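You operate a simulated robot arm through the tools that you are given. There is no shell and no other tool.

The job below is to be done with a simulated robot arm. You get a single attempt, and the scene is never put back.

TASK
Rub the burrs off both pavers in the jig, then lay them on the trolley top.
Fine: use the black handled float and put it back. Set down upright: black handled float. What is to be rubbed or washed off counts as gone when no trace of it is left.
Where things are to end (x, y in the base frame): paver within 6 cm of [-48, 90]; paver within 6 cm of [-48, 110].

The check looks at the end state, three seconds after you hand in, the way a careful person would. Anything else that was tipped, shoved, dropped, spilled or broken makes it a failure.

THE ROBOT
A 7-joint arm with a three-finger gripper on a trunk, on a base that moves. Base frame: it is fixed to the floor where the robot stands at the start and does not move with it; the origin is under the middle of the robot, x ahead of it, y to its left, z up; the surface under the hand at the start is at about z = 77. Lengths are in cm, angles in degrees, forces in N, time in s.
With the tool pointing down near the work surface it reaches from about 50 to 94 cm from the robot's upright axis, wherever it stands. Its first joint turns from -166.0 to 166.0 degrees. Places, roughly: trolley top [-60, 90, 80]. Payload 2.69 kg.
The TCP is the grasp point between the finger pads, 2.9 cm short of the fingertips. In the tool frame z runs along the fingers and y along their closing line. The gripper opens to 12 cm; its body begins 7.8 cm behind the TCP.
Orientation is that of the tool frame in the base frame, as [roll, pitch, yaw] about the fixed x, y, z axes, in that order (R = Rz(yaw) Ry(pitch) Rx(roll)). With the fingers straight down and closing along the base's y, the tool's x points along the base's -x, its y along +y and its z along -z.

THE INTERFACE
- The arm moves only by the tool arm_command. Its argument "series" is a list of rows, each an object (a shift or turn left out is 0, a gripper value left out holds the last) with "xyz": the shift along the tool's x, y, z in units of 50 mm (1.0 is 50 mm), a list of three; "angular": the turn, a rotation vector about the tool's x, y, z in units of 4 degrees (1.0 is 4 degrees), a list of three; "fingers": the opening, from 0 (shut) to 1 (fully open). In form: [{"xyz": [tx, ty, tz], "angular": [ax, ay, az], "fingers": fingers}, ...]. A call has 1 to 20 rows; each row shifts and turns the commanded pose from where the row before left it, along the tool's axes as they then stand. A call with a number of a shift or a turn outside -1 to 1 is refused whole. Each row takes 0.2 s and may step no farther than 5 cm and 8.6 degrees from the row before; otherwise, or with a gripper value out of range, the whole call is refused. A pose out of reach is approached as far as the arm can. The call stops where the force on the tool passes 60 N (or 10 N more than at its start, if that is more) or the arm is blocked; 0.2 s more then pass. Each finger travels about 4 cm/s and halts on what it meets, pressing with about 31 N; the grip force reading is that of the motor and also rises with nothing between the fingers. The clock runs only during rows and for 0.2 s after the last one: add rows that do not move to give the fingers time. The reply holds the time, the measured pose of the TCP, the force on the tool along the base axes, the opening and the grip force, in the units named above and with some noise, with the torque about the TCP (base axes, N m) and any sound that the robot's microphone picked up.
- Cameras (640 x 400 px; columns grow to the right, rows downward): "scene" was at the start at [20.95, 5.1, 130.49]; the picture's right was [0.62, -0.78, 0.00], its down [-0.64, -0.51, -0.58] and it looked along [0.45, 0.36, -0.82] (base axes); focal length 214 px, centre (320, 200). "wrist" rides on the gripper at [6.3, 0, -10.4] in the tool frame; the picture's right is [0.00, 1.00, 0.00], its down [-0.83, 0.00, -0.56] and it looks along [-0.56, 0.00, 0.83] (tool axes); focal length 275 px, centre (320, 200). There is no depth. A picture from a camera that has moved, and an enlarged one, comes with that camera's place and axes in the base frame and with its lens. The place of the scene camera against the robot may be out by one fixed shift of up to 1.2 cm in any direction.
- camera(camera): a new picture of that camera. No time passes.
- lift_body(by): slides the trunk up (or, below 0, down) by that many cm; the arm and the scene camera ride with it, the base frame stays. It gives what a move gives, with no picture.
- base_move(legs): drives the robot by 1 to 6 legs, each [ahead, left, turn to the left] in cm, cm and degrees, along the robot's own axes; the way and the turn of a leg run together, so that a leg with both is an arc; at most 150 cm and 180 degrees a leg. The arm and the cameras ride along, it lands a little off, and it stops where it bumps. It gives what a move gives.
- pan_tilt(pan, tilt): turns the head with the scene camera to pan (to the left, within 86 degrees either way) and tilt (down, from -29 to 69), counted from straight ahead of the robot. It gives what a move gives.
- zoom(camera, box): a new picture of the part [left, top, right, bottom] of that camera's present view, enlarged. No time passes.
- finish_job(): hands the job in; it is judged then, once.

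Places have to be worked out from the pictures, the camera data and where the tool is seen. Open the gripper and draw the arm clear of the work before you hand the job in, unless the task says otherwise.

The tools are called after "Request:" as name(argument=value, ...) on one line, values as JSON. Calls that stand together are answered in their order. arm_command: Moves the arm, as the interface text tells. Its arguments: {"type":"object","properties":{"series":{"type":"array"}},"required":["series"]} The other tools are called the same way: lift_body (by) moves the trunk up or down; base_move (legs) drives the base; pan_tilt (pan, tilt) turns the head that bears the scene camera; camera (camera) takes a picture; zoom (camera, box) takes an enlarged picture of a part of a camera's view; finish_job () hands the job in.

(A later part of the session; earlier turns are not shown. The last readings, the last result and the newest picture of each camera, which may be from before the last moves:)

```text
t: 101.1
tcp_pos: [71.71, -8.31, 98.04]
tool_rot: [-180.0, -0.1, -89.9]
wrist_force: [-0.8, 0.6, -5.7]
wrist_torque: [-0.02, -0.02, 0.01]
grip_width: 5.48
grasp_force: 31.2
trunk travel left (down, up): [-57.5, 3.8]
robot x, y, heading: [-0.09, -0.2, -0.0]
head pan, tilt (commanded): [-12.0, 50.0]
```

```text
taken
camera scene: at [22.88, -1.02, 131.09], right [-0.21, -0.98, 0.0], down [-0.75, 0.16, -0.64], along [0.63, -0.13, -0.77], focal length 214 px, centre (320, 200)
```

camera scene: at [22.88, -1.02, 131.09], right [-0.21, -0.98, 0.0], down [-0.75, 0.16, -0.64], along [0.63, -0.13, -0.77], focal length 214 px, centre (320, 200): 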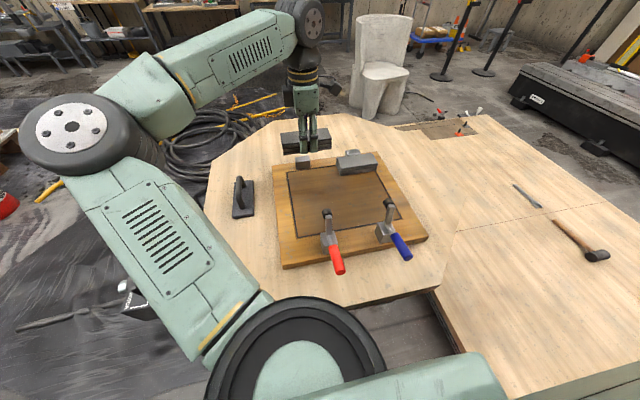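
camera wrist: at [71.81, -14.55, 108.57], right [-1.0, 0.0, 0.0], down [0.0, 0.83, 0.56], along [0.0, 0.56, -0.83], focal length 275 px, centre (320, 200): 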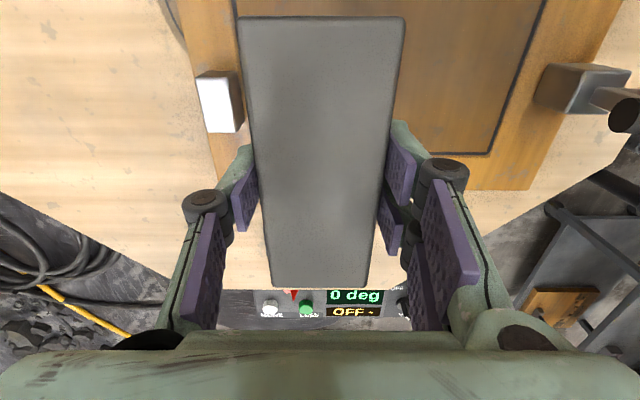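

Paver A is held centrally and level (5.7 N). I'll tuck it in closer and higher before driving, then look around for the way to the trolley.

Request:
arm_command(series=[{"xyz": [0, 0, -0.5], "fingers": 0}, {"xyz": [0, 0, -0.5]}, {"xyz": [0, 0, -0.5]}, {"xyz": [0, 0, -0.5]}, {"xyz": [-0.2, 0.4, 0]}, {"xyz": [-0.2, 0.4, 0]}, {"xyz": [-0.2, 0.4, 0]}, {"xyz": [-0.2, 0.4, 0]}, {"xyz": [-0.2, 0.4, 0]}, {"xyz": [-0.2, 0.4, 0]}, {"xyz": [-0.2, 0.4, 0]}, {"xyz": [-0.2, 0.4, 0]}, {"xyz": [0, 0, 0]}])

Request:
pan_tilt(pan=86, tilt=45)

Request:
camera(camera="scene")

Request:
pan_tilt(pan=60, tilt=55)

Request:
camera(camera="scene")

Request:
pan_tilt(pan=-86, tilt=40)

Request:
camera(camera="scene")

```text
t: 103.9
tcp_pos: [55.71, -0.1, 108.27]
tool_rot: [-180.0, 0.0, -90.0]
wrist_force: [0.1, -0.1, -4.6]
wrist_torque: [-0.03, 0.02, 0.0]
grip_width: 5.5
grasp_force: 31.2
trunk travel left (down, up): [-57.5, 3.8]
robot x, y, heading: [-0.17, -0.2, 0.1]
head pan, tilt (commanded): [-12.0, 50.0]
```

```text
t: 105.6
tcp_pos: [55.68, -0.17, 108.3]
tool_rot: [180.0, 0.0, -90.0]
wrist_force: [-0.3, 0.2, -6.0]
wrist_torque: [-0.03, -0.01, -0.01]
grip_width: 5.47
grasp_force: 31.0
trunk travel left (down, up): [-57.5, 3.8]
robot x, y, heading: [-0.13, 0.1, 0.1]
head pan, tilt (commanded): [85.9, 45.0]
```

```text
taken
camera scene: at [15.91, 8.69, 131.79], right [1.0, -0.07, 0.0], down [-0.05, -0.71, -0.71], along [0.05, 0.71, -0.71], focal length 214 px, centre (320, 200)
```

scene: 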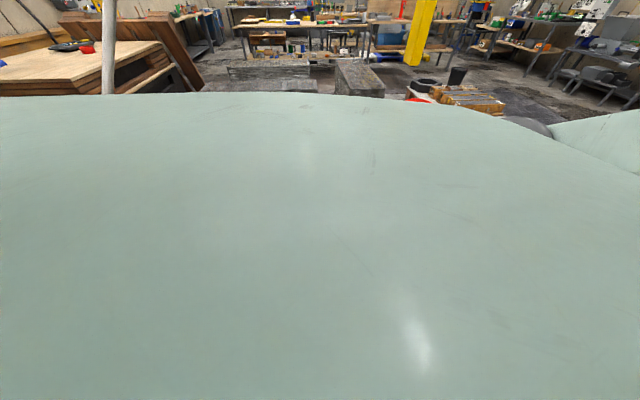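

```text
t: 106.5
tcp_pos: [55.77, -0.04, 108.31]
tool_rot: [-179.9, 0.0, -90.0]
wrist_force: [0.3, -0.4, -5.9]
wrist_torque: [-0.02, -0.01, 0.02]
grip_width: 5.45
grasp_force: 30.5
trunk travel left (down, up): [-57.5, 3.8]
robot x, y, heading: [-0.07, -0.25, -0.1]
head pan, tilt (commanded): [60.0, 55.0]
```

```text
taken
camera scene: at [18.93, 6.83, 130.45], right [0.87, -0.5, 0.0], down [-0.41, -0.71, -0.57], along [0.29, 0.5, -0.82], focal length 214 px, centre (320, 200)
```

scene: 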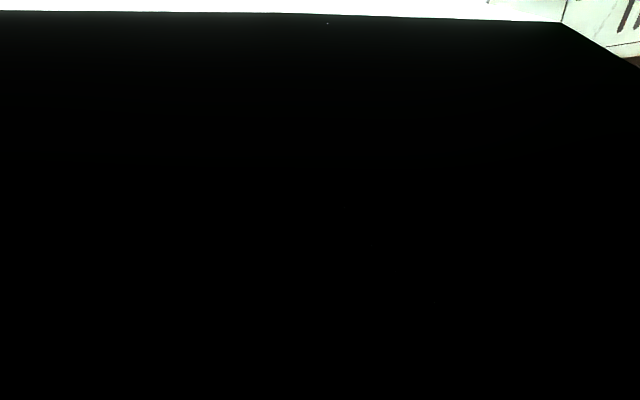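

```text
t: 108.8
tcp_pos: [55.67, -0.17, 108.28]
tool_rot: [-180.0, -0.1, -90.1]
wrist_force: [0.2, 0.2, -4.2]
wrist_torque: [0.01, -0.02, -0.01]
grip_width: 5.46
grasp_force: 31.2
trunk travel left (down, up): [-57.5, 3.8]
robot x, y, heading: [0.05, -0.23, -0.0]
head pan, tilt (commanded): [-85.9, 40.0]
```

```text
taken
camera scene: at [15.94, -7.9, 132.51], right [-1.0, -0.07, 0.0], down [-0.05, 0.64, -0.77], along [0.05, -0.76, -0.64], focal length 214 px, centre (320, 200)
```

scene: 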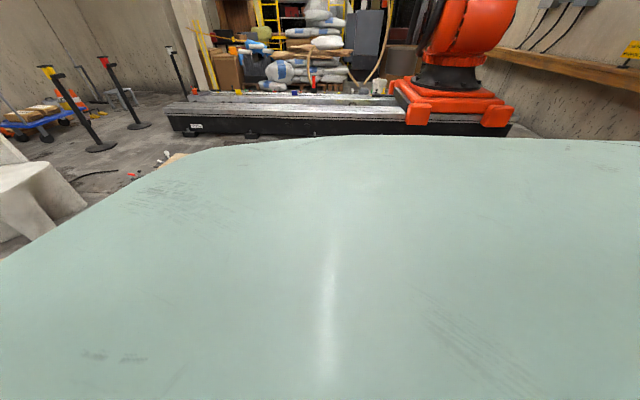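

The robot's own shoulder hides the left floor, so I'll swing the arm (with the paver) around the robot's axis to the left and use the wrist camera to survey the trolley area from above. The path is high (z ≈ 108) and clear.

Request:
arm_command(series=[{"xyz": [-0.4, 0.01, 0], "angular": [0, 0, -0.5], "fingers": 0}, {"xyz": [-0.777, 0.027, 0], "angular": [0, 0, -1]}, {"xyz": [-0.777, 0.027, 0], "angular": [0, 0, -1]}, {"xyz": [-0.777, 0.027, 0], "angular": [0, 0, -1]}, {"xyz": [-0.777, 0.027, 0], "angular": [0, 0, -1]}, {"xyz": [-0.777, 0.027, 0], "angular": [0, 0, -1]}, {"xyz": [-0.777, 0.027, 0], "angular": [0, 0, -1]}, {"xyz": [-0.777, 0.027, 0], "angular": [0, 0, -1]}, {"xyz": [-0.777, 0.027, 0], "angular": [0, 0, -1]}, {"xyz": [-0.777, 0.027, 0], "angular": [0, 0, -1]}, {"xyz": [-0.777, 0.027, 0], "angular": [0, 0, -1]}, {"xyz": [0, 0, 0]}])

Request:
camera(camera="wrist")

```text
t: 111.4
tcp_pos: [41.31, 37.35, 108.17]
tool_rot: [179.9, -0.4, -48.1]
wrist_force: [-0.9, 0.0, -4.5]
wrist_torque: [-0.02, -0.03, -0.04]
grip_width: 5.47
grasp_force: 31.0
trunk travel left (down, up): [-57.5, 3.8]
robot x, y, heading: [0.22, -0.0, 0.0]
head pan, tilt (commanded): [-85.9, 40.0]
```

```text
taken
camera wrist: at [45.64, 32.8, 118.66], right [-0.74, -0.67, 0.0], down [-0.56, 0.62, 0.55], along [-0.37, 0.41, -0.84], focal length 275 px, centre (320, 200)
```

wrist: 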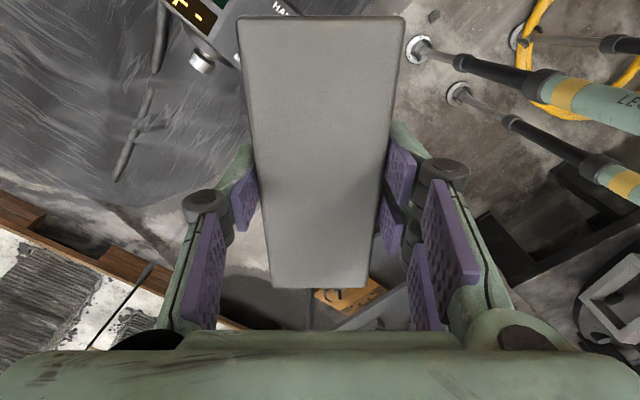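

There are green struts with feet on the floor to the left of the robot, possibly its own outriggers. I'll zoom in on that.

Request:
zoom(camera="wrist", box=[390, 0, 640, 160])

Request:
zoom(camera="wrist", box=[440, 120, 640, 320])

Request:
zoom(camera="wrist", box=[0, 0, 250, 340])

```text
2.50 times, centred on (515, 80) of wrist
camera zoom: at [45.64, 32.8, 118.66], right [-0.74, -0.67, 0.0], down [-0.56, 0.62, 0.55], along [-0.37, 0.41, -0.84], focal length 688 px, centre (-168, 500)
```

zoom: 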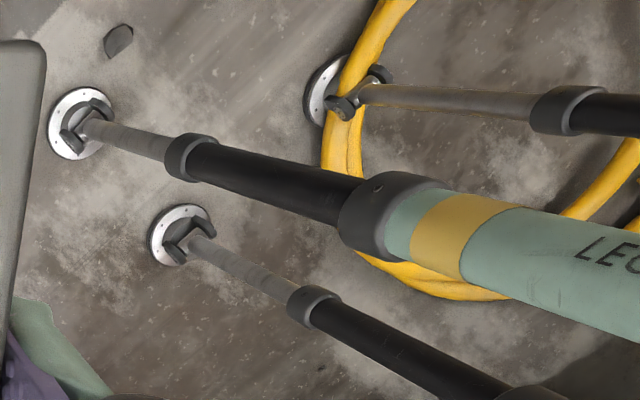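

```text
2.00 times, centred on (540, 220) of wrist
camera zoom: at [45.64, 32.8, 118.66], right [-0.74, -0.67, 0.0], down [-0.56, 0.62, 0.55], along [-0.37, 0.41, -0.84], focal length 551 px, centre (-120, 160)
```

zoom: 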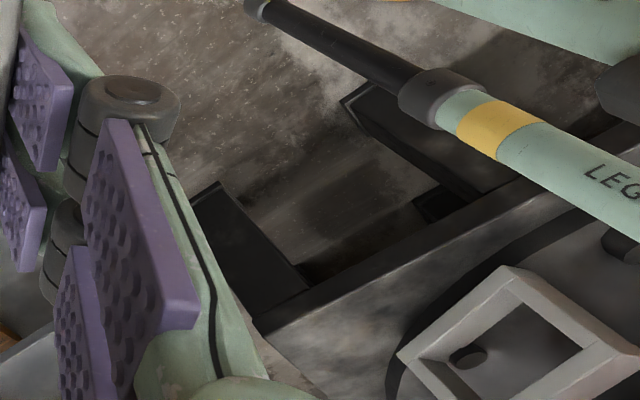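

```text
1.18 times, centred on (125, 170) of wrist
camera zoom: at [45.64, 32.8, 118.66], right [-0.74, -0.67, 0.0], down [-0.56, 0.62, 0.55], along [-0.37, 0.41, -0.84], focal length 324 px, centre (549, 235)
```

zoom: 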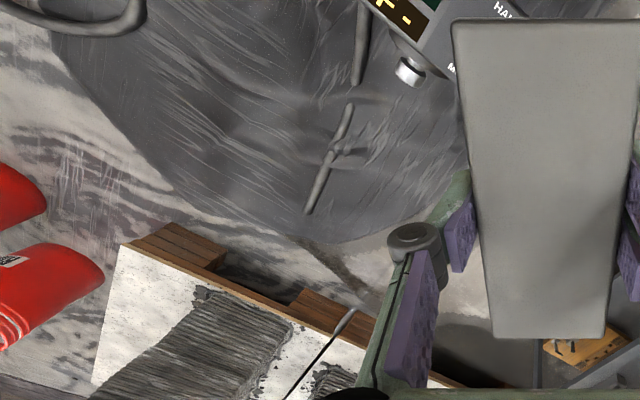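

The robot stands on its own slim telescopic legs (feet within about ±15 cm of its axis), so its footprint is small. I'll continue the arc to look at the trolley itself.

Request:
arm_command(series=[{"xyz": [-0.777, 0.027, 0], "angular": [0, 0, -1], "fingers": 0}, {"xyz": [-0.777, 0.027, 0], "angular": [0, 0, -1]}, {"xyz": [-0.777, 0.027, 0], "angular": [0, 0, -1]}, {"xyz": [-0.777, 0.027, 0], "angular": [0, 0, -1]}, {"xyz": [-0.777, 0.027, 0], "angular": [0, 0, -1]}, {"xyz": [-0.777, 0.027, 0], "angular": [0, 0, -1]}, {"xyz": [-0.777, 0.027, 0], "angular": [0, 0, -1]}, {"xyz": [-0.777, 0.027, 0], "angular": [0, 0, -1]}, {"xyz": [-0.777, 0.027, 0], "angular": [0, 0, -1]}, {"xyz": [-0.777, 0.027, 0], "angular": [0, 0, -1]}, {"xyz": [0, 0, 0]}])

Request:
camera(camera="wrist")

```text
t: 112.5
tcp_pos: [35.58, 46.87, 107.12]
tool_rot: [179.4, -1.6, -39.4]
wrist_force: [0.0, 0.2, -4.7]
wrist_torque: [0.02, -0.01, 0.03]
grip_width: 5.48
grasp_force: 30.7
trunk travel left (down, up): [-57.5, 3.8]
robot x, y, heading: [-0.1, -0.1, -0.1]
head pan, tilt (commanded): [-85.9, 40.0]
stopped in row 5: the arm was blocked; the commanded pose is now the measured one
```

```text
taken
camera wrist: at [40.37, 43.14, 117.77], right [-0.63, -0.77, 0.01], down [-0.65, 0.54, 0.53], along [-0.42, 0.33, -0.85], focal length 275 px, centre (320, 200)
```

wrist: 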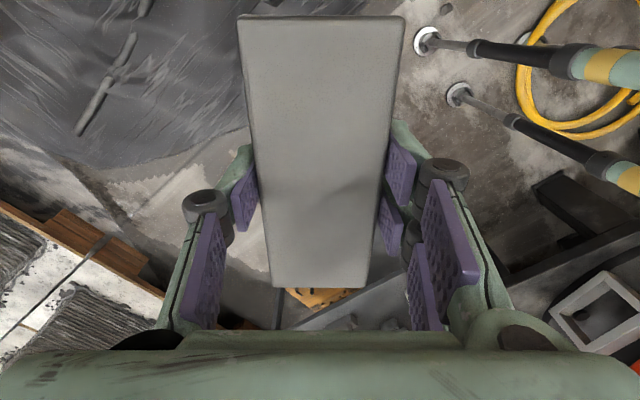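

The arm reached a joint limit there (elbow is on the left), so I'll swing it back toward the front and turn the base instead. First reversing the arc and fixing the small tilt.

Request:
arm_command(series=[{"xyz": [0.5, -0.02, 0], "angular": [0, 0, 0.6], "fingers": 0}, {"xyz": [0.8, -0.027, 0], "angular": [0, 0, 1]}, {"xyz": [0.8, -0.027, 0], "angular": [0, 0, 1]}, {"xyz": [0.8, -0.027, 0], "angular": [0, 0, 1]}, {"xyz": [0.8, -0.027, 0], "angular": [0, 0, 1]}, {"xyz": [0.8, -0.027, 0], "angular": [0, 0, 1]}, {"xyz": [0.8, -0.027, 0], "angular": [0, 0, 1]}, {"xyz": [0.8, -0.027, 0], "angular": [0, 0, 1]}, {"xyz": [0.8, -0.027, 0], "angular": [0, 0, 1]}, {"xyz": [0, 0, 0]}])

```text
t: 114.8
tcp_pos: [56.19, 19.76, 108.22]
tool_rot: [-179.5, -1.5, -73.7]
wrist_force: [0.2, 0.3, -5.5]
wrist_torque: [-0.01, -0.03, 0.0]
grip_width: 5.46
grasp_force: 31.2
trunk travel left (down, up): [-57.5, 3.8]
robot x, y, heading: [-0.1, 0.02, -0.0]
head pan, tilt (commanded): [-85.9, 40.0]
```

Now I level the tool again (tilt of about 1.5°).

Request:
arm_command(series=[{"angular": [-0.12, -0.38, 0], "fingers": 0}, {"xyz": [0, 0, 0]}, {"xyz": [0, 0, 0]}])

Request:
pan_tilt(pan=86, tilt=20)

Request:
camera(camera="scene")

Request:
camera(camera="wrist")

```text
t: 115.5
tcp_pos: [56.3, 19.92, 108.17]
tool_rot: [-180.0, 0.0, -73.7]
wrist_force: [-0.5, -0.3, -5.1]
wrist_torque: [-0.01, 0.03, -0.02]
grip_width: 5.45
grasp_force: 30.9
trunk travel left (down, up): [-57.5, 3.8]
robot x, y, heading: [0.17, -0.31, -0.0]
head pan, tilt (commanded): [-85.9, 40.0]
```

```text
t: 118.2
tcp_pos: [56.24, 19.84, 108.15]
tool_rot: [-180.0, 0.1, -73.7]
wrist_force: [0.8, -0.3, -5.4]
wrist_torque: [-0.01, 0.03, -0.01]
grip_width: 5.48
grasp_force: 30.8
trunk travel left (down, up): [-57.5, 3.8]
robot x, y, heading: [-0.18, -0.21, -0.1]
head pan, tilt (commanded): [85.9, 20.0]
```

```text
taken
camera scene: at [16.0, 9.88, 135.65], right [1.0, -0.07, 0.0], down [-0.02, -0.34, -0.94], along [0.07, 0.94, -0.34], focal length 214 px, centre (320, 200)
```

scene: 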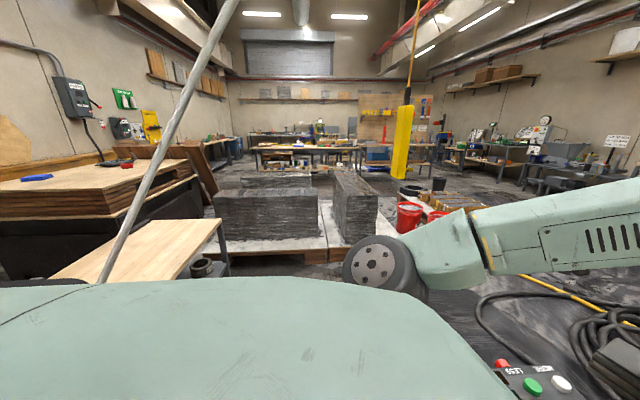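

```text
taken
camera wrist: at [58.06, 13.83, 118.55], right [-0.96, -0.28, 0.0], down [-0.24, 0.8, 0.56], along [-0.16, 0.53, -0.83], focal length 275 px, centre (320, 200)
```

wrist: 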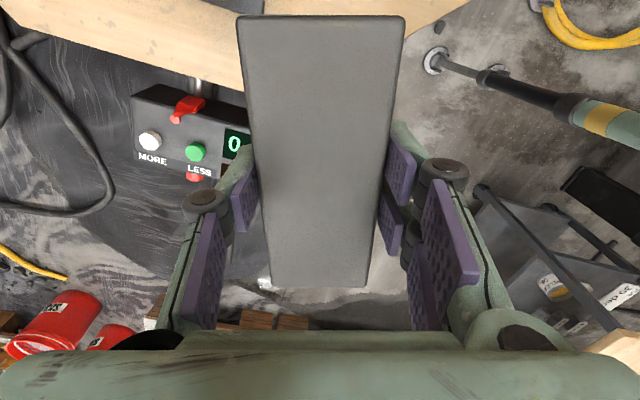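

The trolley is visible now: its right edge is at x ≈ −36, reaching to y ≈ 135. A long slanted pole may belong to the robot or not; I'll shift the base 20 cm left (clear floor) and see whether the pole stays fixed in the view.

Request:
base_move(legs=[[0, 20, 0]])

Request:
camera(camera="scene")

Request:
camera(camera="wrist")

```text
t: 120.3
tcp_pos: [56.3, 39.9, 108.2]
tool_rot: [-180.0, 0.0, -73.7]
wrist_force: [-0.3, -1.0, -6.0]
wrist_torque: [-0.03, 0.01, -0.01]
grip_width: 5.47
grasp_force: 31.2
trunk travel left (down, up): [-57.5, 3.8]
robot x, y, heading: [0.28, 20.17, -0.2]
head pan, tilt (commanded): [85.9, 20.0]
```

```text
taken
camera scene: at [16.03, 29.99, 135.65], right [1.0, -0.07, 0.0], down [-0.03, -0.34, -0.94], along [0.07, 0.94, -0.34], focal length 214 px, centre (320, 200)
```

scene: 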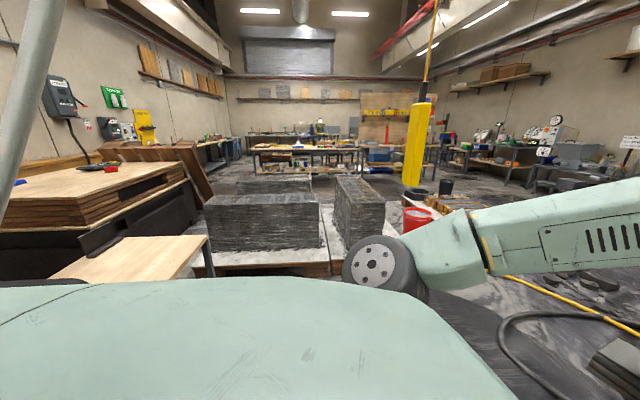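

```text
taken
camera wrist: at [58.1, 33.87, 118.55], right [-0.96, -0.28, 0.0], down [-0.24, 0.8, 0.56], along [-0.16, 0.53, -0.83], focal length 275 px, centre (320, 200)
```

wrist: 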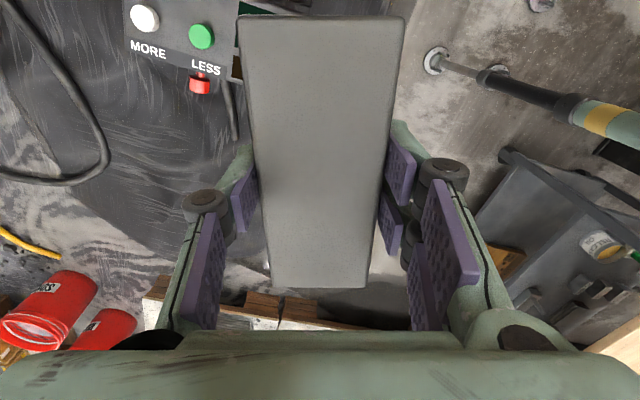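

The pole is a fixed thing in the room, not the robot's: it slants from about (−45, 51, 80) up through (−4, 47, 135). I need to keep clear of it, so I'll look at where it goes.

Request:
pan_tilt(pan=86, tilt=-15)

Request:
camera(camera="scene")

Request:
pan_tilt(pan=86, tilt=32)

Request:
camera(camera="scene")

```text
t: 121.3
tcp_pos: [56.35, 39.78, 107.99]
tool_rot: [179.9, 0.0, -73.8]
wrist_force: [0.0, -0.5, -5.1]
wrist_torque: [0.0, 0.01, 0.0]
grip_width: 5.47
grasp_force: 31.0
trunk travel left (down, up): [-57.5, 3.8]
robot x, y, heading: [-0.14, 20.11, -0.0]
head pan, tilt (commanded): [85.9, -15.0]
```

```text
taken
camera scene: at [15.94, 28.71, 141.12], right [1.0, -0.07, 0.0], down [0.02, 0.26, -0.97], along [0.07, 0.96, 0.26], focal length 214 px, centre (320, 200)
```

scene: 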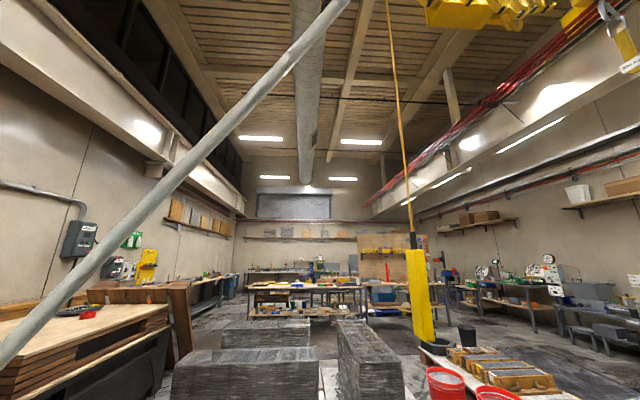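

```text
t: 122.5
tcp_pos: [56.22, 39.76, 108.13]
tool_rot: [-180.0, 0.1, -73.8]
wrist_force: [0.9, -0.1, -5.8]
wrist_torque: [-0.02, 0.0, -0.03]
grip_width: 5.47
grasp_force: 30.9
trunk travel left (down, up): [-57.5, 3.8]
robot x, y, heading: [-0.11, 20.38, -0.3]
head pan, tilt (commanded): [85.9, 32.0]
```

```text
taken
camera scene: at [16.0, 29.61, 133.74], right [1.0, -0.07, 0.0], down [-0.04, -0.53, -0.85], along [0.06, 0.85, -0.53], focal length 214 px, centre (320, 200)
```

scene: 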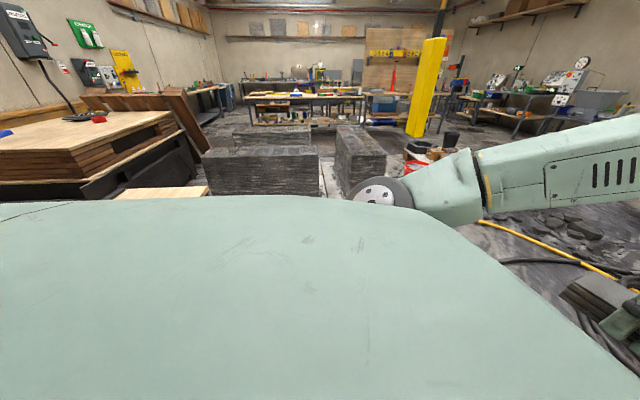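

The pole is a long slanted brace rising over toward the table, passing (7,47) at z = 150 and (−31,50) at z = 100. The robot's column is slim (≈20 cm radius), so I'll round the pole on its +x side, in short legs: first to about (18, 24), then (28, 36).

Request:
base_move(legs=[[18, 4, 0], [10, 12, 0]])

Request:
camera(camera="wrist")

Request:
camera(camera="scene")

```text
t: 125.2
tcp_pos: [83.93, 56.37, 108.22]
tool_rot: [180.0, 0.0, -73.6]
wrist_force: [0.9, 1.8, -5.5]
wrist_torque: [-0.06, 0.0, -0.01]
grip_width: 5.49
grasp_force: 31.0
trunk travel left (down, up): [-57.5, 3.8]
robot x, y, heading: [28.04, 36.08, -0.1]
head pan, tilt (commanded): [85.9, 32.0]
```

```text
taken
camera wrist: at [85.8, 50.37, 118.53], right [-0.96, -0.29, 0.0], down [-0.24, 0.8, 0.56], along [-0.16, 0.53, -0.83], focal length 275 px, centre (320, 200)
```

wrist: 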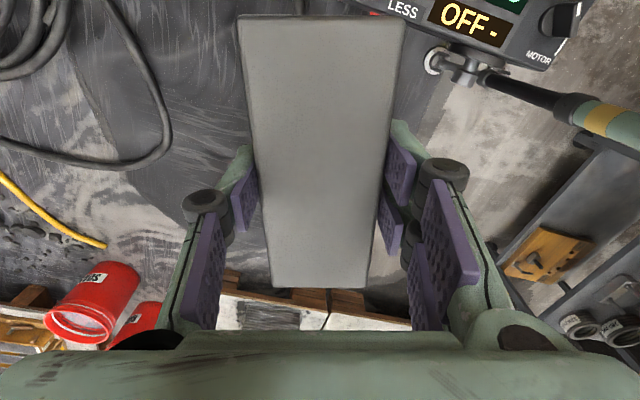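

```text
taken
camera scene: at [43.72, 46.0, 133.72], right [1.0, -0.07, 0.0], down [-0.04, -0.53, -0.85], along [0.06, 0.85, -0.53], focal length 214 px, centre (320, 200)
```

scene: 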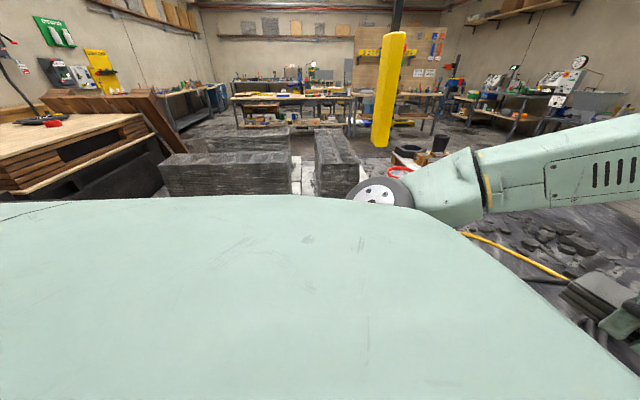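

The base is at (28, 36) as planned, with about 6 cm between the leg and the control box end. Continuing left to (28, 72), then on to about (16, 128).

Request:
base_move(legs=[[0, 36, 0]])

Request:
camera(camera="wrist")

Request:
camera(camera="scene")

```text
t: 128.6
tcp_pos: [83.74, 92.86, 108.16]
tool_rot: [179.9, 0.1, -73.4]
wrist_force: [0.2, -0.6, -6.0]
wrist_torque: [-0.02, 0.04, 0.0]
grip_width: 5.46
grasp_force: 31.4
trunk travel left (down, up): [-57.5, 3.8]
robot x, y, heading: [27.69, 72.85, 0.3]
head pan, tilt (commanded): [85.9, 32.0]
```

```text
taken
camera wrist: at [85.61, 86.78, 118.55], right [-0.96, -0.29, 0.0], down [-0.24, 0.8, 0.56], along [-0.16, 0.53, -0.83], focal length 275 px, centre (320, 200)
```

wrist: 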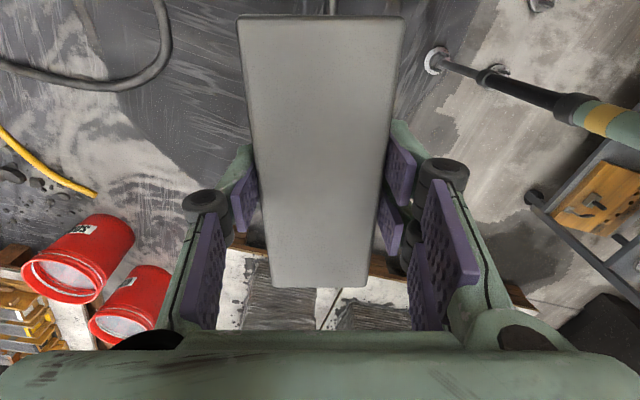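

```text
taken
camera scene: at [43.54, 82.28, 133.73], right [1.0, -0.07, 0.0], down [-0.04, -0.53, -0.85], along [0.06, 0.85, -0.53], focal length 214 px, centre (320, 200)
```

scene: 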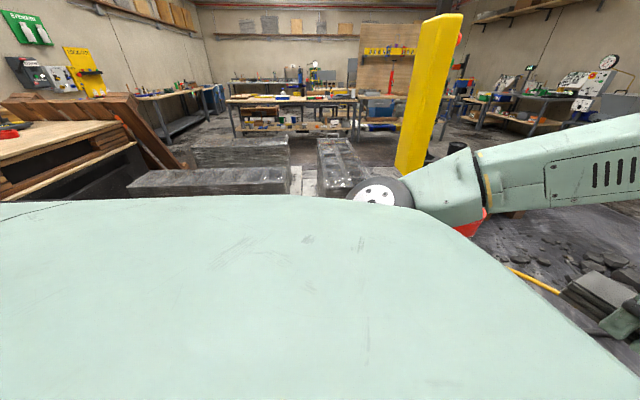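

Clear floor ahead; the trolley's far leg stands near (−43, 129). I'll drive to about (18, 122) and then turn right by 160° so the arm faces the trolley, keeping away from the pole.

Request:
base_move(legs=[[-9.7, 49, 0]])

Request:
camera(camera="scene")

Request:
base_move(legs=[[0, 0, -80]])

Request:
camera(camera="wrist")

Request:
pan_tilt(pan=-80, tilt=25)

Request:
camera(camera="scene")

```text
t: 132.8
tcp_pos: [73.99, 139.61, 108.15]
tool_rot: [-180.0, 0.0, -73.4]
wrist_force: [-0.3, 0.1, -4.7]
wrist_torque: [-0.02, 0.0, 0.01]
grip_width: 5.47
grasp_force: 30.9
trunk travel left (down, up): [-57.5, 3.8]
robot x, y, heading: [17.95, 119.41, 0.2]
head pan, tilt (commanded): [85.9, 32.0]
```

```text
taken
camera scene: at [33.77, 129.09, 133.73], right [1.0, -0.07, 0.0], down [-0.03, -0.53, -0.85], along [0.06, 0.85, -0.53], focal length 214 px, centre (320, 200)
```

scene: 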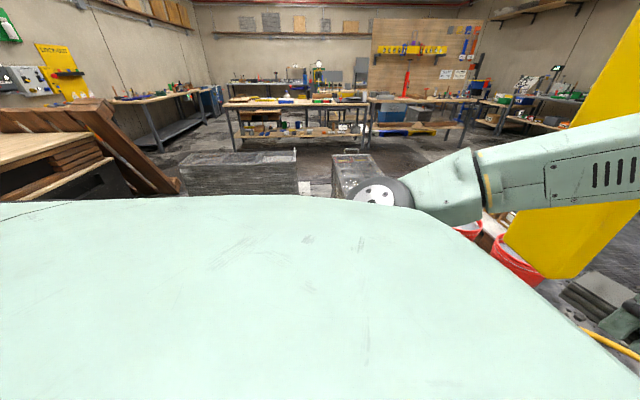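

```text
t: 136.7
tcp_pos: [48.18, 68.15, 108.12]
tool_rot: [-179.9, 0.0, -152.5]
wrist_force: [0.4, -0.7, -5.1]
wrist_torque: [-0.02, 0.05, 0.01]
grip_width: 5.48
grasp_force: 30.7
trunk travel left (down, up): [-57.5, 3.8]
robot x, y, heading: [17.86, 119.35, -79.0]
head pan, tilt (commanded): [85.9, 32.0]
```

```text
taken
camera wrist: at [42.67, 65.24, 118.55], right [-0.47, 0.89, 0.0], down [0.74, 0.39, 0.56], along [0.49, 0.26, -0.83], focal length 275 px, centre (320, 200)
```

wrist: 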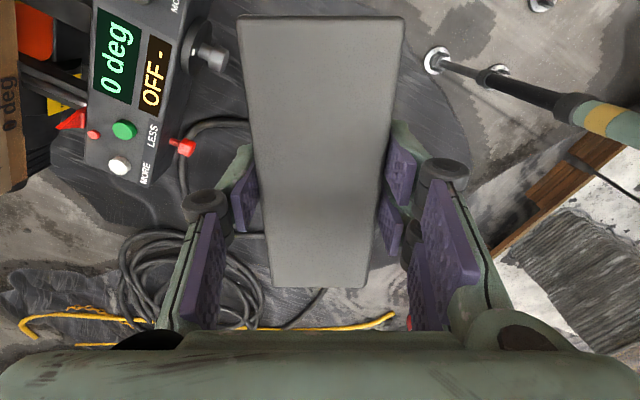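

```text
t: 139.2
tcp_pos: [48.12, 68.1, 108.11]
tool_rot: [-180.0, 0.0, -152.5]
wrist_force: [-0.8, 0.5, -5.8]
wrist_torque: [0.0, 0.02, 0.0]
grip_width: 5.45
grasp_force: 31.3
trunk travel left (down, up): [-57.5, 3.8]
robot x, y, heading: [17.81, 119.85, -78.7]
head pan, tilt (commanded): [-80.0, 25.0]
```

```text
taken
camera scene: at [12.0, 101.37, 134.85], right [-0.36, 0.93, 0.0], down [0.39, 0.15, -0.91], along [-0.84, -0.33, -0.42], focal length 214 px, centre (320, 200)
```

scene: 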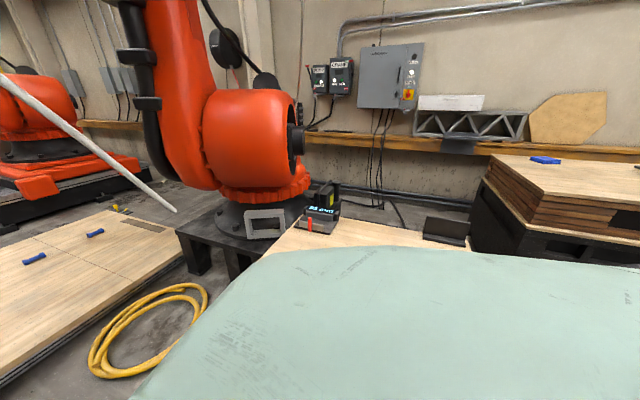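

Now the "pole" is clear: it's a tube whose free lower end hangs at about (−21, 49, 109). There are some items along the far side of the trolley; I'll zoom in on them.

Request:
zoom(camera="scene", box=[150, 150, 500, 290])

Request:
zoom(camera="scene", box=[0, 60, 220, 220])

```text
1.83 times, centred on (325, 220) of scene
camera zoom: at [12.0, 101.37, 134.85], right [-0.36, 0.93, 0.0], down [0.39, 0.15, -0.91], along [-0.84, -0.33, -0.42], focal length 392 px, centre (311, 163)
```

zoom: 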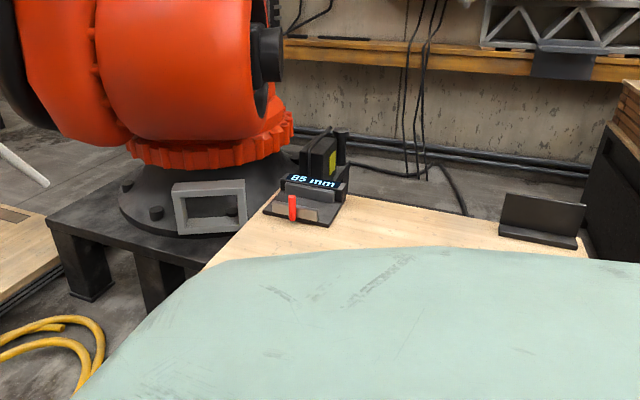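

```text
2.50 times, centred on (110, 140) of scene
camera zoom: at [12.0, 101.37, 134.85], right [-0.36, 0.93, 0.0], down [0.39, 0.15, -0.91], along [-0.84, -0.33, -0.42], focal length 536 px, centre (845, 350)
```

zoom: 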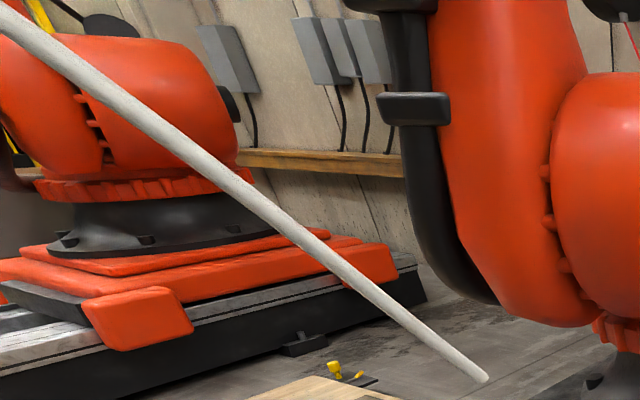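

The trolley carries a gauge at one far corner and a stand at the other, both near x ≈ −84, well away from the targets. The hanging tube's end stays ≥ 75 cm from the robot axis while my arm sweeps within about 68 cm, so I'll finish the turn.

Request:
base_move(legs=[[0, 0, -80]])

Request:
camera(camera="wrist")

Request:
pan_tilt(pan=10, tilt=50)

Request:
camera(camera="scene")

```text
t: 143.1
tcp_pos: [-27.33, 80.49, 108.05]
tool_rot: [-180.0, 0.0, 127.6]
wrist_force: [-0.6, 0.8, -5.1]
wrist_torque: [-0.03, 0.0, 0.0]
grip_width: 5.5
grasp_force: 30.7
trunk travel left (down, up): [-57.5, 3.8]
robot x, y, heading: [17.37, 119.42, -158.6]
head pan, tilt (commanded): [-80.0, 25.0]
```

```text
taken
camera wrist: at [-31.13, 85.52, 118.54], right [0.79, 0.61, 0.0], down [0.51, -0.66, 0.56], along [0.34, -0.44, -0.83], focal length 275 px, centre (320, 200)
```

wrist: 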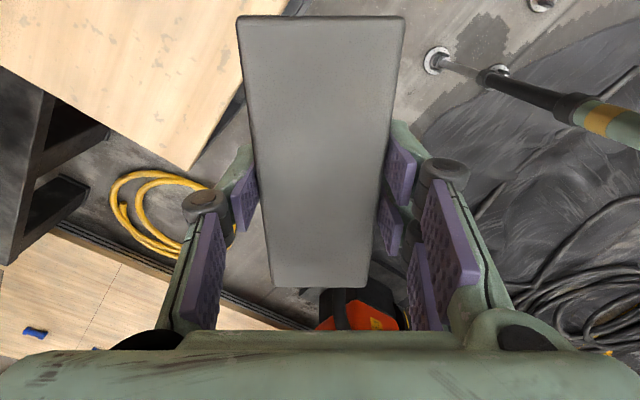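

```text
t: 144.8
tcp_pos: [-27.34, 80.57, 108.15]
tool_rot: [179.9, 0.0, 127.6]
wrist_force: [0.4, -0.2, -5.3]
wrist_torque: [0.01, 0.02, -0.02]
grip_width: 5.47
grasp_force: 30.7
trunk travel left (down, up): [-57.5, 3.8]
robot x, y, heading: [17.93, 119.15, -158.9]
head pan, tilt (commanded): [10.0, 50.0]
```

```text
taken
camera scene: at [-3.58, 110.33, 131.1], right [-0.52, 0.85, 0.0], down [0.65, 0.4, -0.64], along [-0.55, -0.33, -0.77], focal length 214 px, centre (320, 200)
```

scene: 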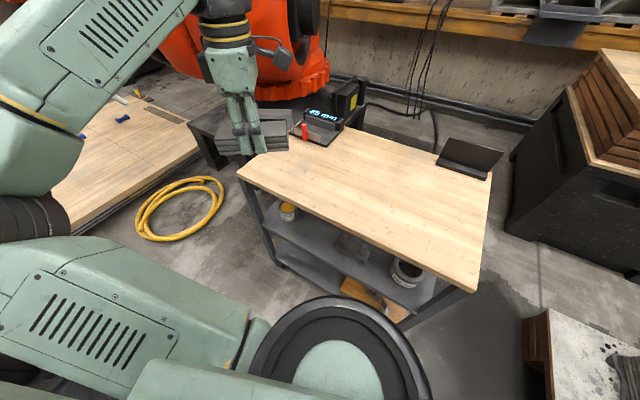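

The trolley top spans x −86…−35, y 61…132 and is bare where the pavers go. I'll move the paver over (−48, 90), still high.

Request:
arm_command(series=[{"xyz": [0.3, -0.16, 0], "fingers": 0}, {"xyz": [0.5, -0.26, 0]}, {"xyz": [0.5, -0.26, 0]}, {"xyz": [0.5, -0.26, 0]}, {"xyz": [0.5, -0.26, 0]}, {"xyz": [0.5, -0.26, 0]}, {"xyz": [0.5, -0.26, 0]}, {"xyz": [0.45, -0.24, 0]}, {"xyz": [0.28, -0.16, 0]}, {"xyz": [0, 0, 0]}])

Request:
camera(camera="scene")

Request:
camera(camera="wrist")

```text
t: 147.0
tcp_pos: [-47.82, 90.15, 108.36]
tool_rot: [179.9, -0.1, 127.6]
wrist_force: [-0.6, -0.6, -5.3]
wrist_torque: [0.02, 0.02, 0.0]
grip_width: 5.48
grasp_force: 30.6
trunk travel left (down, up): [-57.5, 3.8]
robot x, y, heading: [17.63, 119.13, -158.5]
head pan, tilt (commanded): [10.0, 50.0]
```

```text
taken
camera scene: at [-3.58, 110.33, 131.09], right [-0.52, 0.85, 0.0], down [0.65, 0.4, -0.64], along [-0.55, -0.33, -0.77], focal length 214 px, centre (320, 200)
```

scene: 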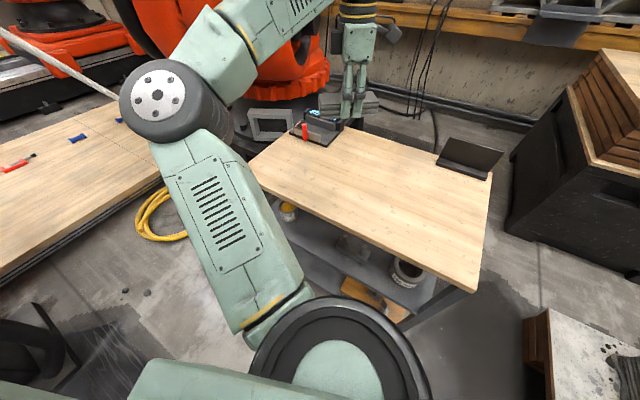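

```text
taken
camera wrist: at [-51.73, 95.1, 118.68], right [0.79, 0.61, 0.0], down [0.51, -0.66, 0.56], along [0.34, -0.44, -0.83], focal length 275 px, centre (320, 200)
```

wrist: 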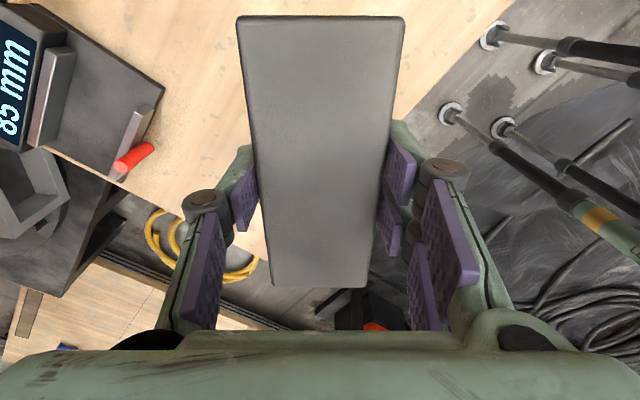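

The paver is above (−48, 90); the elbow keeps about 13 cm from the hanging tube, and the gauge is well off to the side. Lowering to z ≈ 86 first.

Request:
arm_command(series=[{"xyz": [0, 0, 0.3], "fingers": 0}, {"xyz": [0, 0, 0.5]}, {"xyz": [0, 0, 0.5]}, {"xyz": [0, 0, 0.5]}, {"xyz": [0, 0, 0.5]}, {"xyz": [0, 0, 0.5]}, {"xyz": [0, 0, 0.5]}, {"xyz": [0, 0, 0.5]}, {"xyz": [0, 0, 0.4]}, {"xyz": [0, 0, 0.25]}, {"xyz": [0, 0, 0]}])

Request:
zoom(camera="scene", box=[300, 80, 460, 220])

Request:
camera(camera="scene")

```text
t: 149.4
tcp_pos: [-47.87, 90.04, 85.94]
tool_rot: [-179.9, 0.0, 127.6]
wrist_force: [0.5, 0.2, -5.4]
wrist_torque: [0.02, 0.0, 0.0]
grip_width: 5.47
grasp_force: 31.1
trunk travel left (down, up): [-57.5, 3.8]
robot x, y, heading: [17.66, 119.11, -158.6]
head pan, tilt (commanded): [10.0, 50.0]
```

```text
2.86 times, centred on (380, 150) of scene
camera zoom: at [-3.59, 110.34, 131.09], right [-0.52, 0.85, 0.0], down [0.65, 0.4, -0.64], along [-0.55, -0.33, -0.77], focal length 613 px, centre (149, 343)
```

zoom: 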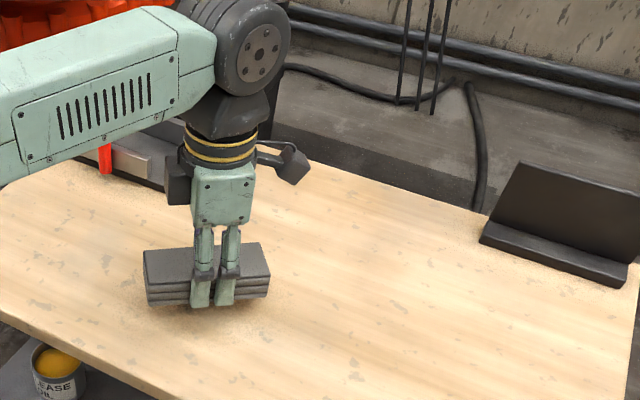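

```text
taken
camera scene: at [-3.59, 110.34, 131.09], right [-0.52, 0.85, 0.0], down [0.65, 0.4, -0.64], along [-0.55, -0.33, -0.77], focal length 214 px, centre (320, 200)
```

scene: 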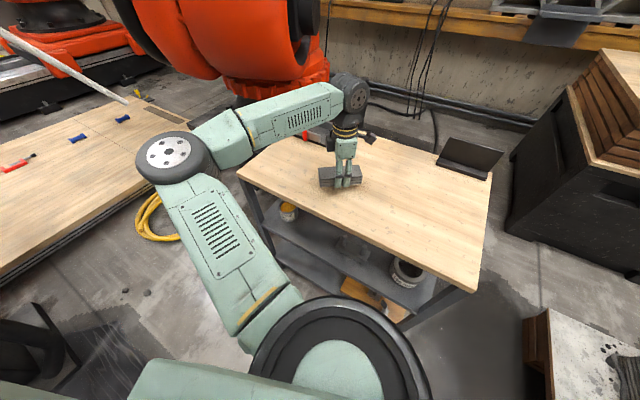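

Nearly there; about 2–3 cm to go. I'll creep down until the table takes the load.

Request:
arm_command(series=[{"xyz": [0, 0, 0.2], "fingers": 0}, {"xyz": [0, 0, 0.12]}, {"xyz": [0, 0, 0.06]}, {"xyz": [0, 0, 0.04]}, {"xyz": [0, 0, 0]}])

```text
t: 150.6
tcp_pos: [-47.96, 90.05, 83.8]
tool_rot: [-180.0, 0.1, 127.7]
wrist_force: [-0.8, 0.4, -5.1]
wrist_torque: [0.01, 0.02, 0.04]
grip_width: 5.46
grasp_force: 30.8
trunk travel left (down, up): [-57.5, 3.8]
robot x, y, heading: [17.57, 119.34, -158.8]
head pan, tilt (commanded): [10.0, 50.0]
```

Request:
arm_command(series=[{"xyz": [0, 0, 0.05], "fingers": 0}, {"xyz": [0, 0, 0.04]}, {"xyz": [0, 0, 0.04]}, {"xyz": [0, 0, 0]}])

```text
t: 151.6
tcp_pos: [-48.09, 90.1, 83.29]
tool_rot: [-179.9, 0.0, 127.6]
wrist_force: [-0.1, 1.4, 4.5]
wrist_torque: [-0.34, 0.02, 0.0]
grip_width: 5.45
grasp_force: 31.4
trunk travel left (down, up): [-57.5, 3.8]
robot x, y, heading: [18.11, 119.54, -158.7]
head pan, tilt (commanded): [10.0, 50.0]
```

The paver stands on the trolley (load taken). I'll open the fingers and draw straight up.

Request:
arm_command(series=[{"xyz": [0, 0, -0.02], "fingers": 0.75}, {"fingers": 0.75}, {"fingers": 0.75}, {"fingers": 0.75}, {"fingers": 0.75}, {"fingers": 0.75}, {"fingers": 0.75}])

Request:
arm_command(series=[{"xyz": [0, 0, -0.2], "fingers": 0.75}, {"xyz": [0, 0, -0.5]}, {"xyz": [0, 0, -0.8]}, {"xyz": [0, 0, -0.8]}, {"xyz": [0, 0, -0.8]}, {"xyz": [0, 0, -0.8]}, {"xyz": [0, 0, -0.8]}, {"xyz": [0, 0, -0.3]}, {"xyz": [0, 0, 0]}])

Request:
camera(camera="scene")

Request:
camera(camera="wrist")

```text
t: 153.2
tcp_pos: [-48.12, 89.95, 83.28]
tool_rot: [-179.9, 0.0, 127.6]
wrist_force: [0.8, 0.7, -0.6]
wrist_torque: [0.0, 0.01, 0.02]
grip_width: 9.01
grasp_force: 0.0
trunk travel left (down, up): [-57.5, 3.8]
robot x, y, heading: [18.19, 119.62, -158.7]
head pan, tilt (commanded): [10.0, 50.0]
```

```text
t: 155.2
tcp_pos: [-48.09, 90.03, 108.35]
tool_rot: [-180.0, -0.1, 127.6]
wrist_force: [-0.8, -0.1, 0.0]
wrist_torque: [-0.01, 0.03, 0.0]
grip_width: 8.99
grasp_force: 0.0
trunk travel left (down, up): [-57.5, 3.8]
robot x, y, heading: [18.17, 119.54, -158.8]
head pan, tilt (commanded): [10.0, 50.0]
```

```text
taken
camera scene: at [-3.56, 110.35, 131.1], right [-0.52, 0.85, 0.0], down [0.65, 0.4, -0.64], along [-0.55, -0.33, -0.77], focal length 214 px, centre (320, 200)
```

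scene: 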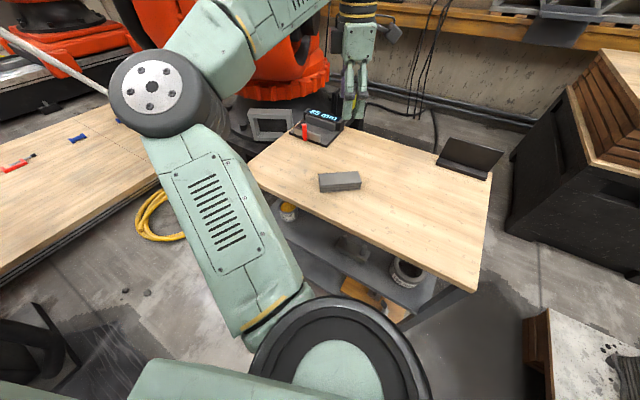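

```text
taken
camera wrist: at [-51.87, 95.04, 118.75], right [0.79, 0.61, 0.0], down [0.51, -0.66, 0.56], along [0.34, -0.44, -0.83], focal length 275 px, centre (320, 200)
```

wrist: 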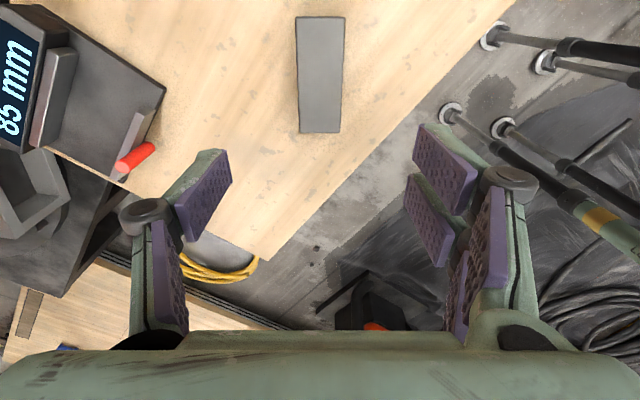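

Paver A is laid at (−48, 90), flat. Now I'll retract the arm to the travel pose and turn back the way I came.

Request:
arm_command(series=[{"xyz": [-0.5, 0.26, 0], "fingers": 0.75}, {"xyz": [-0.7, 0.37, 0]}, {"xyz": [-0.7, 0.37, 0]}, {"xyz": [-0.7, 0.37, 0]}, {"xyz": [-0.7, 0.37, 0]}, {"xyz": [-0.73, 0.38, 0]}, {"xyz": [0, 0, 0]}])

Request:
base_move(legs=[[0, 0, 80], [0, 0, 79]])

Request:
camera(camera="wrist")

```text
t: 156.8
tcp_pos: [-27.44, 80.83, 108.21]
tool_rot: [-180.0, 0.0, 127.6]
wrist_force: [0.3, 0.2, 0.0]
wrist_torque: [-0.02, -0.02, 0.03]
grip_width: 9.05
grasp_force: 0.0
trunk travel left (down, up): [-57.5, 3.8]
robot x, y, heading: [17.99, 119.52, -158.7]
head pan, tilt (commanded): [10.0, 50.0]
```

```text
t: 164.1
tcp_pos: [74.11, 138.78, 108.18]
tool_rot: [179.9, 0.0, -74.0]
wrist_force: [-0.1, 0.9, 0.0]
wrist_torque: [-0.01, 0.01, 0.03]
grip_width: 9.01
grasp_force: 0.1
trunk travel left (down, up): [-57.5, 3.8]
robot x, y, heading: [17.79, 119.48, 0.1]
head pan, tilt (commanded): [10.0, 50.0]
```

```text
taken
camera wrist: at [76.01, 132.7, 118.63], right [-0.96, -0.28, 0.0], down [-0.23, 0.8, 0.56], along [-0.16, 0.53, -0.83], focal length 275 px, centre (320, 200)
```

wrist: 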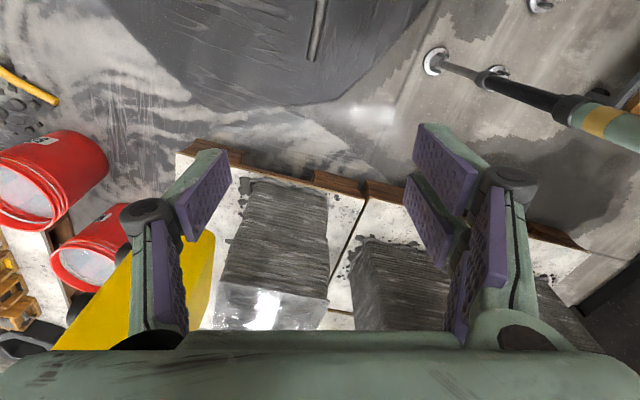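

Back at heading 0. I'll drive back in stages around the tube: first to about (28, 72) and then (28, 36).

Request:
base_move(legs=[[10.2, -47, 0]])

```text
t: 168.3
tcp_pos: [84.24, 91.5, 108.24]
tool_rot: [-180.0, -0.1, -73.9]
wrist_force: [0.1, -0.2, -1.1]
wrist_torque: [0.0, 0.0, 0.0]
grip_width: 9.03
grasp_force: 0.1
trunk travel left (down, up): [-57.5, 3.8]
robot x, y, heading: [27.69, 72.64, -0.3]
head pan, tilt (commanded): [10.0, 50.0]
```

Request:
base_move(legs=[[0.3, -36.3, 0]])

```text
t: 171.7
tcp_pos: [84.39, 55.46, 108.22]
tool_rot: [-180.0, -0.1, -74.1]
wrist_force: [0.1, -0.1, 0.0]
wrist_torque: [0.0, 0.01, 0.01]
grip_width: 9.02
grasp_force: 0.0
trunk travel left (down, up): [-57.5, 3.8]
robot x, y, heading: [28.07, 36.13, -0.3]
head pan, tilt (commanded): [10.0, 50.0]
```

The base is at (28, 36). Next back out along the same points to (18, 24), (0, 20) and (0, 0).

Request:
base_move(legs=[[-10, -12, 0], [-18, -4, 0]])

Request:
base_move(legs=[[0, -20, 0]])

Request:
pan_tilt(pan=-12, tilt=50)

Request:
camera(camera="scene")

```text
t: 174.4
tcp_pos: [56.39, 39.73, 108.33]
tool_rot: [-179.9, 0.0, -74.0]
wrist_force: [-0.1, 0.4, 0.2]
wrist_torque: [0.0, -0.03, 0.02]
grip_width: 8.99
grasp_force: 0.1
trunk travel left (down, up): [-57.5, 3.8]
robot x, y, heading: [0.44, 20.31, -0.3]
head pan, tilt (commanded): [10.0, 50.0]
```

```text
t: 176.5
tcp_pos: [56.37, 20.0, 108.23]
tool_rot: [-179.9, 0.0, -73.8]
wrist_force: [-0.9, -1.0, 0.5]
wrist_torque: [0.04, 0.01, 0.0]
grip_width: 9.02
grasp_force: 0.1
trunk travel left (down, up): [-57.5, 3.8]
robot x, y, heading: [0.12, 0.62, -0.2]
head pan, tilt (commanded): [10.0, 50.0]
```

```text
t: 177.4
tcp_pos: [56.32, 20.01, 108.17]
tool_rot: [-180.0, -0.1, -73.8]
wrist_force: [-0.1, 0.0, -0.5]
wrist_torque: [0.01, -0.03, 0.0]
grip_width: 8.99
grasp_force: 0.0
trunk travel left (down, up): [-57.5, 3.8]
robot x, y, heading: [0.08, 0.69, -0.1]
head pan, tilt (commanded): [-12.0, 50.0]
```

```text
taken
camera scene: at [22.89, -0.35, 131.1], right [-0.21, -0.98, 0.0], down [-0.75, 0.16, -0.64], along [0.63, -0.13, -0.77], focal length 214 px, centre (320, 200)
```

scene: 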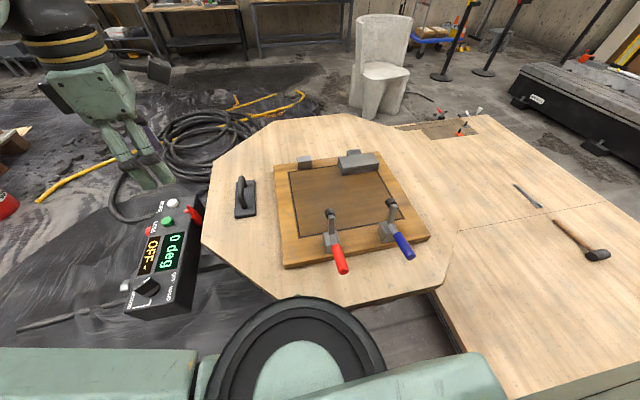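

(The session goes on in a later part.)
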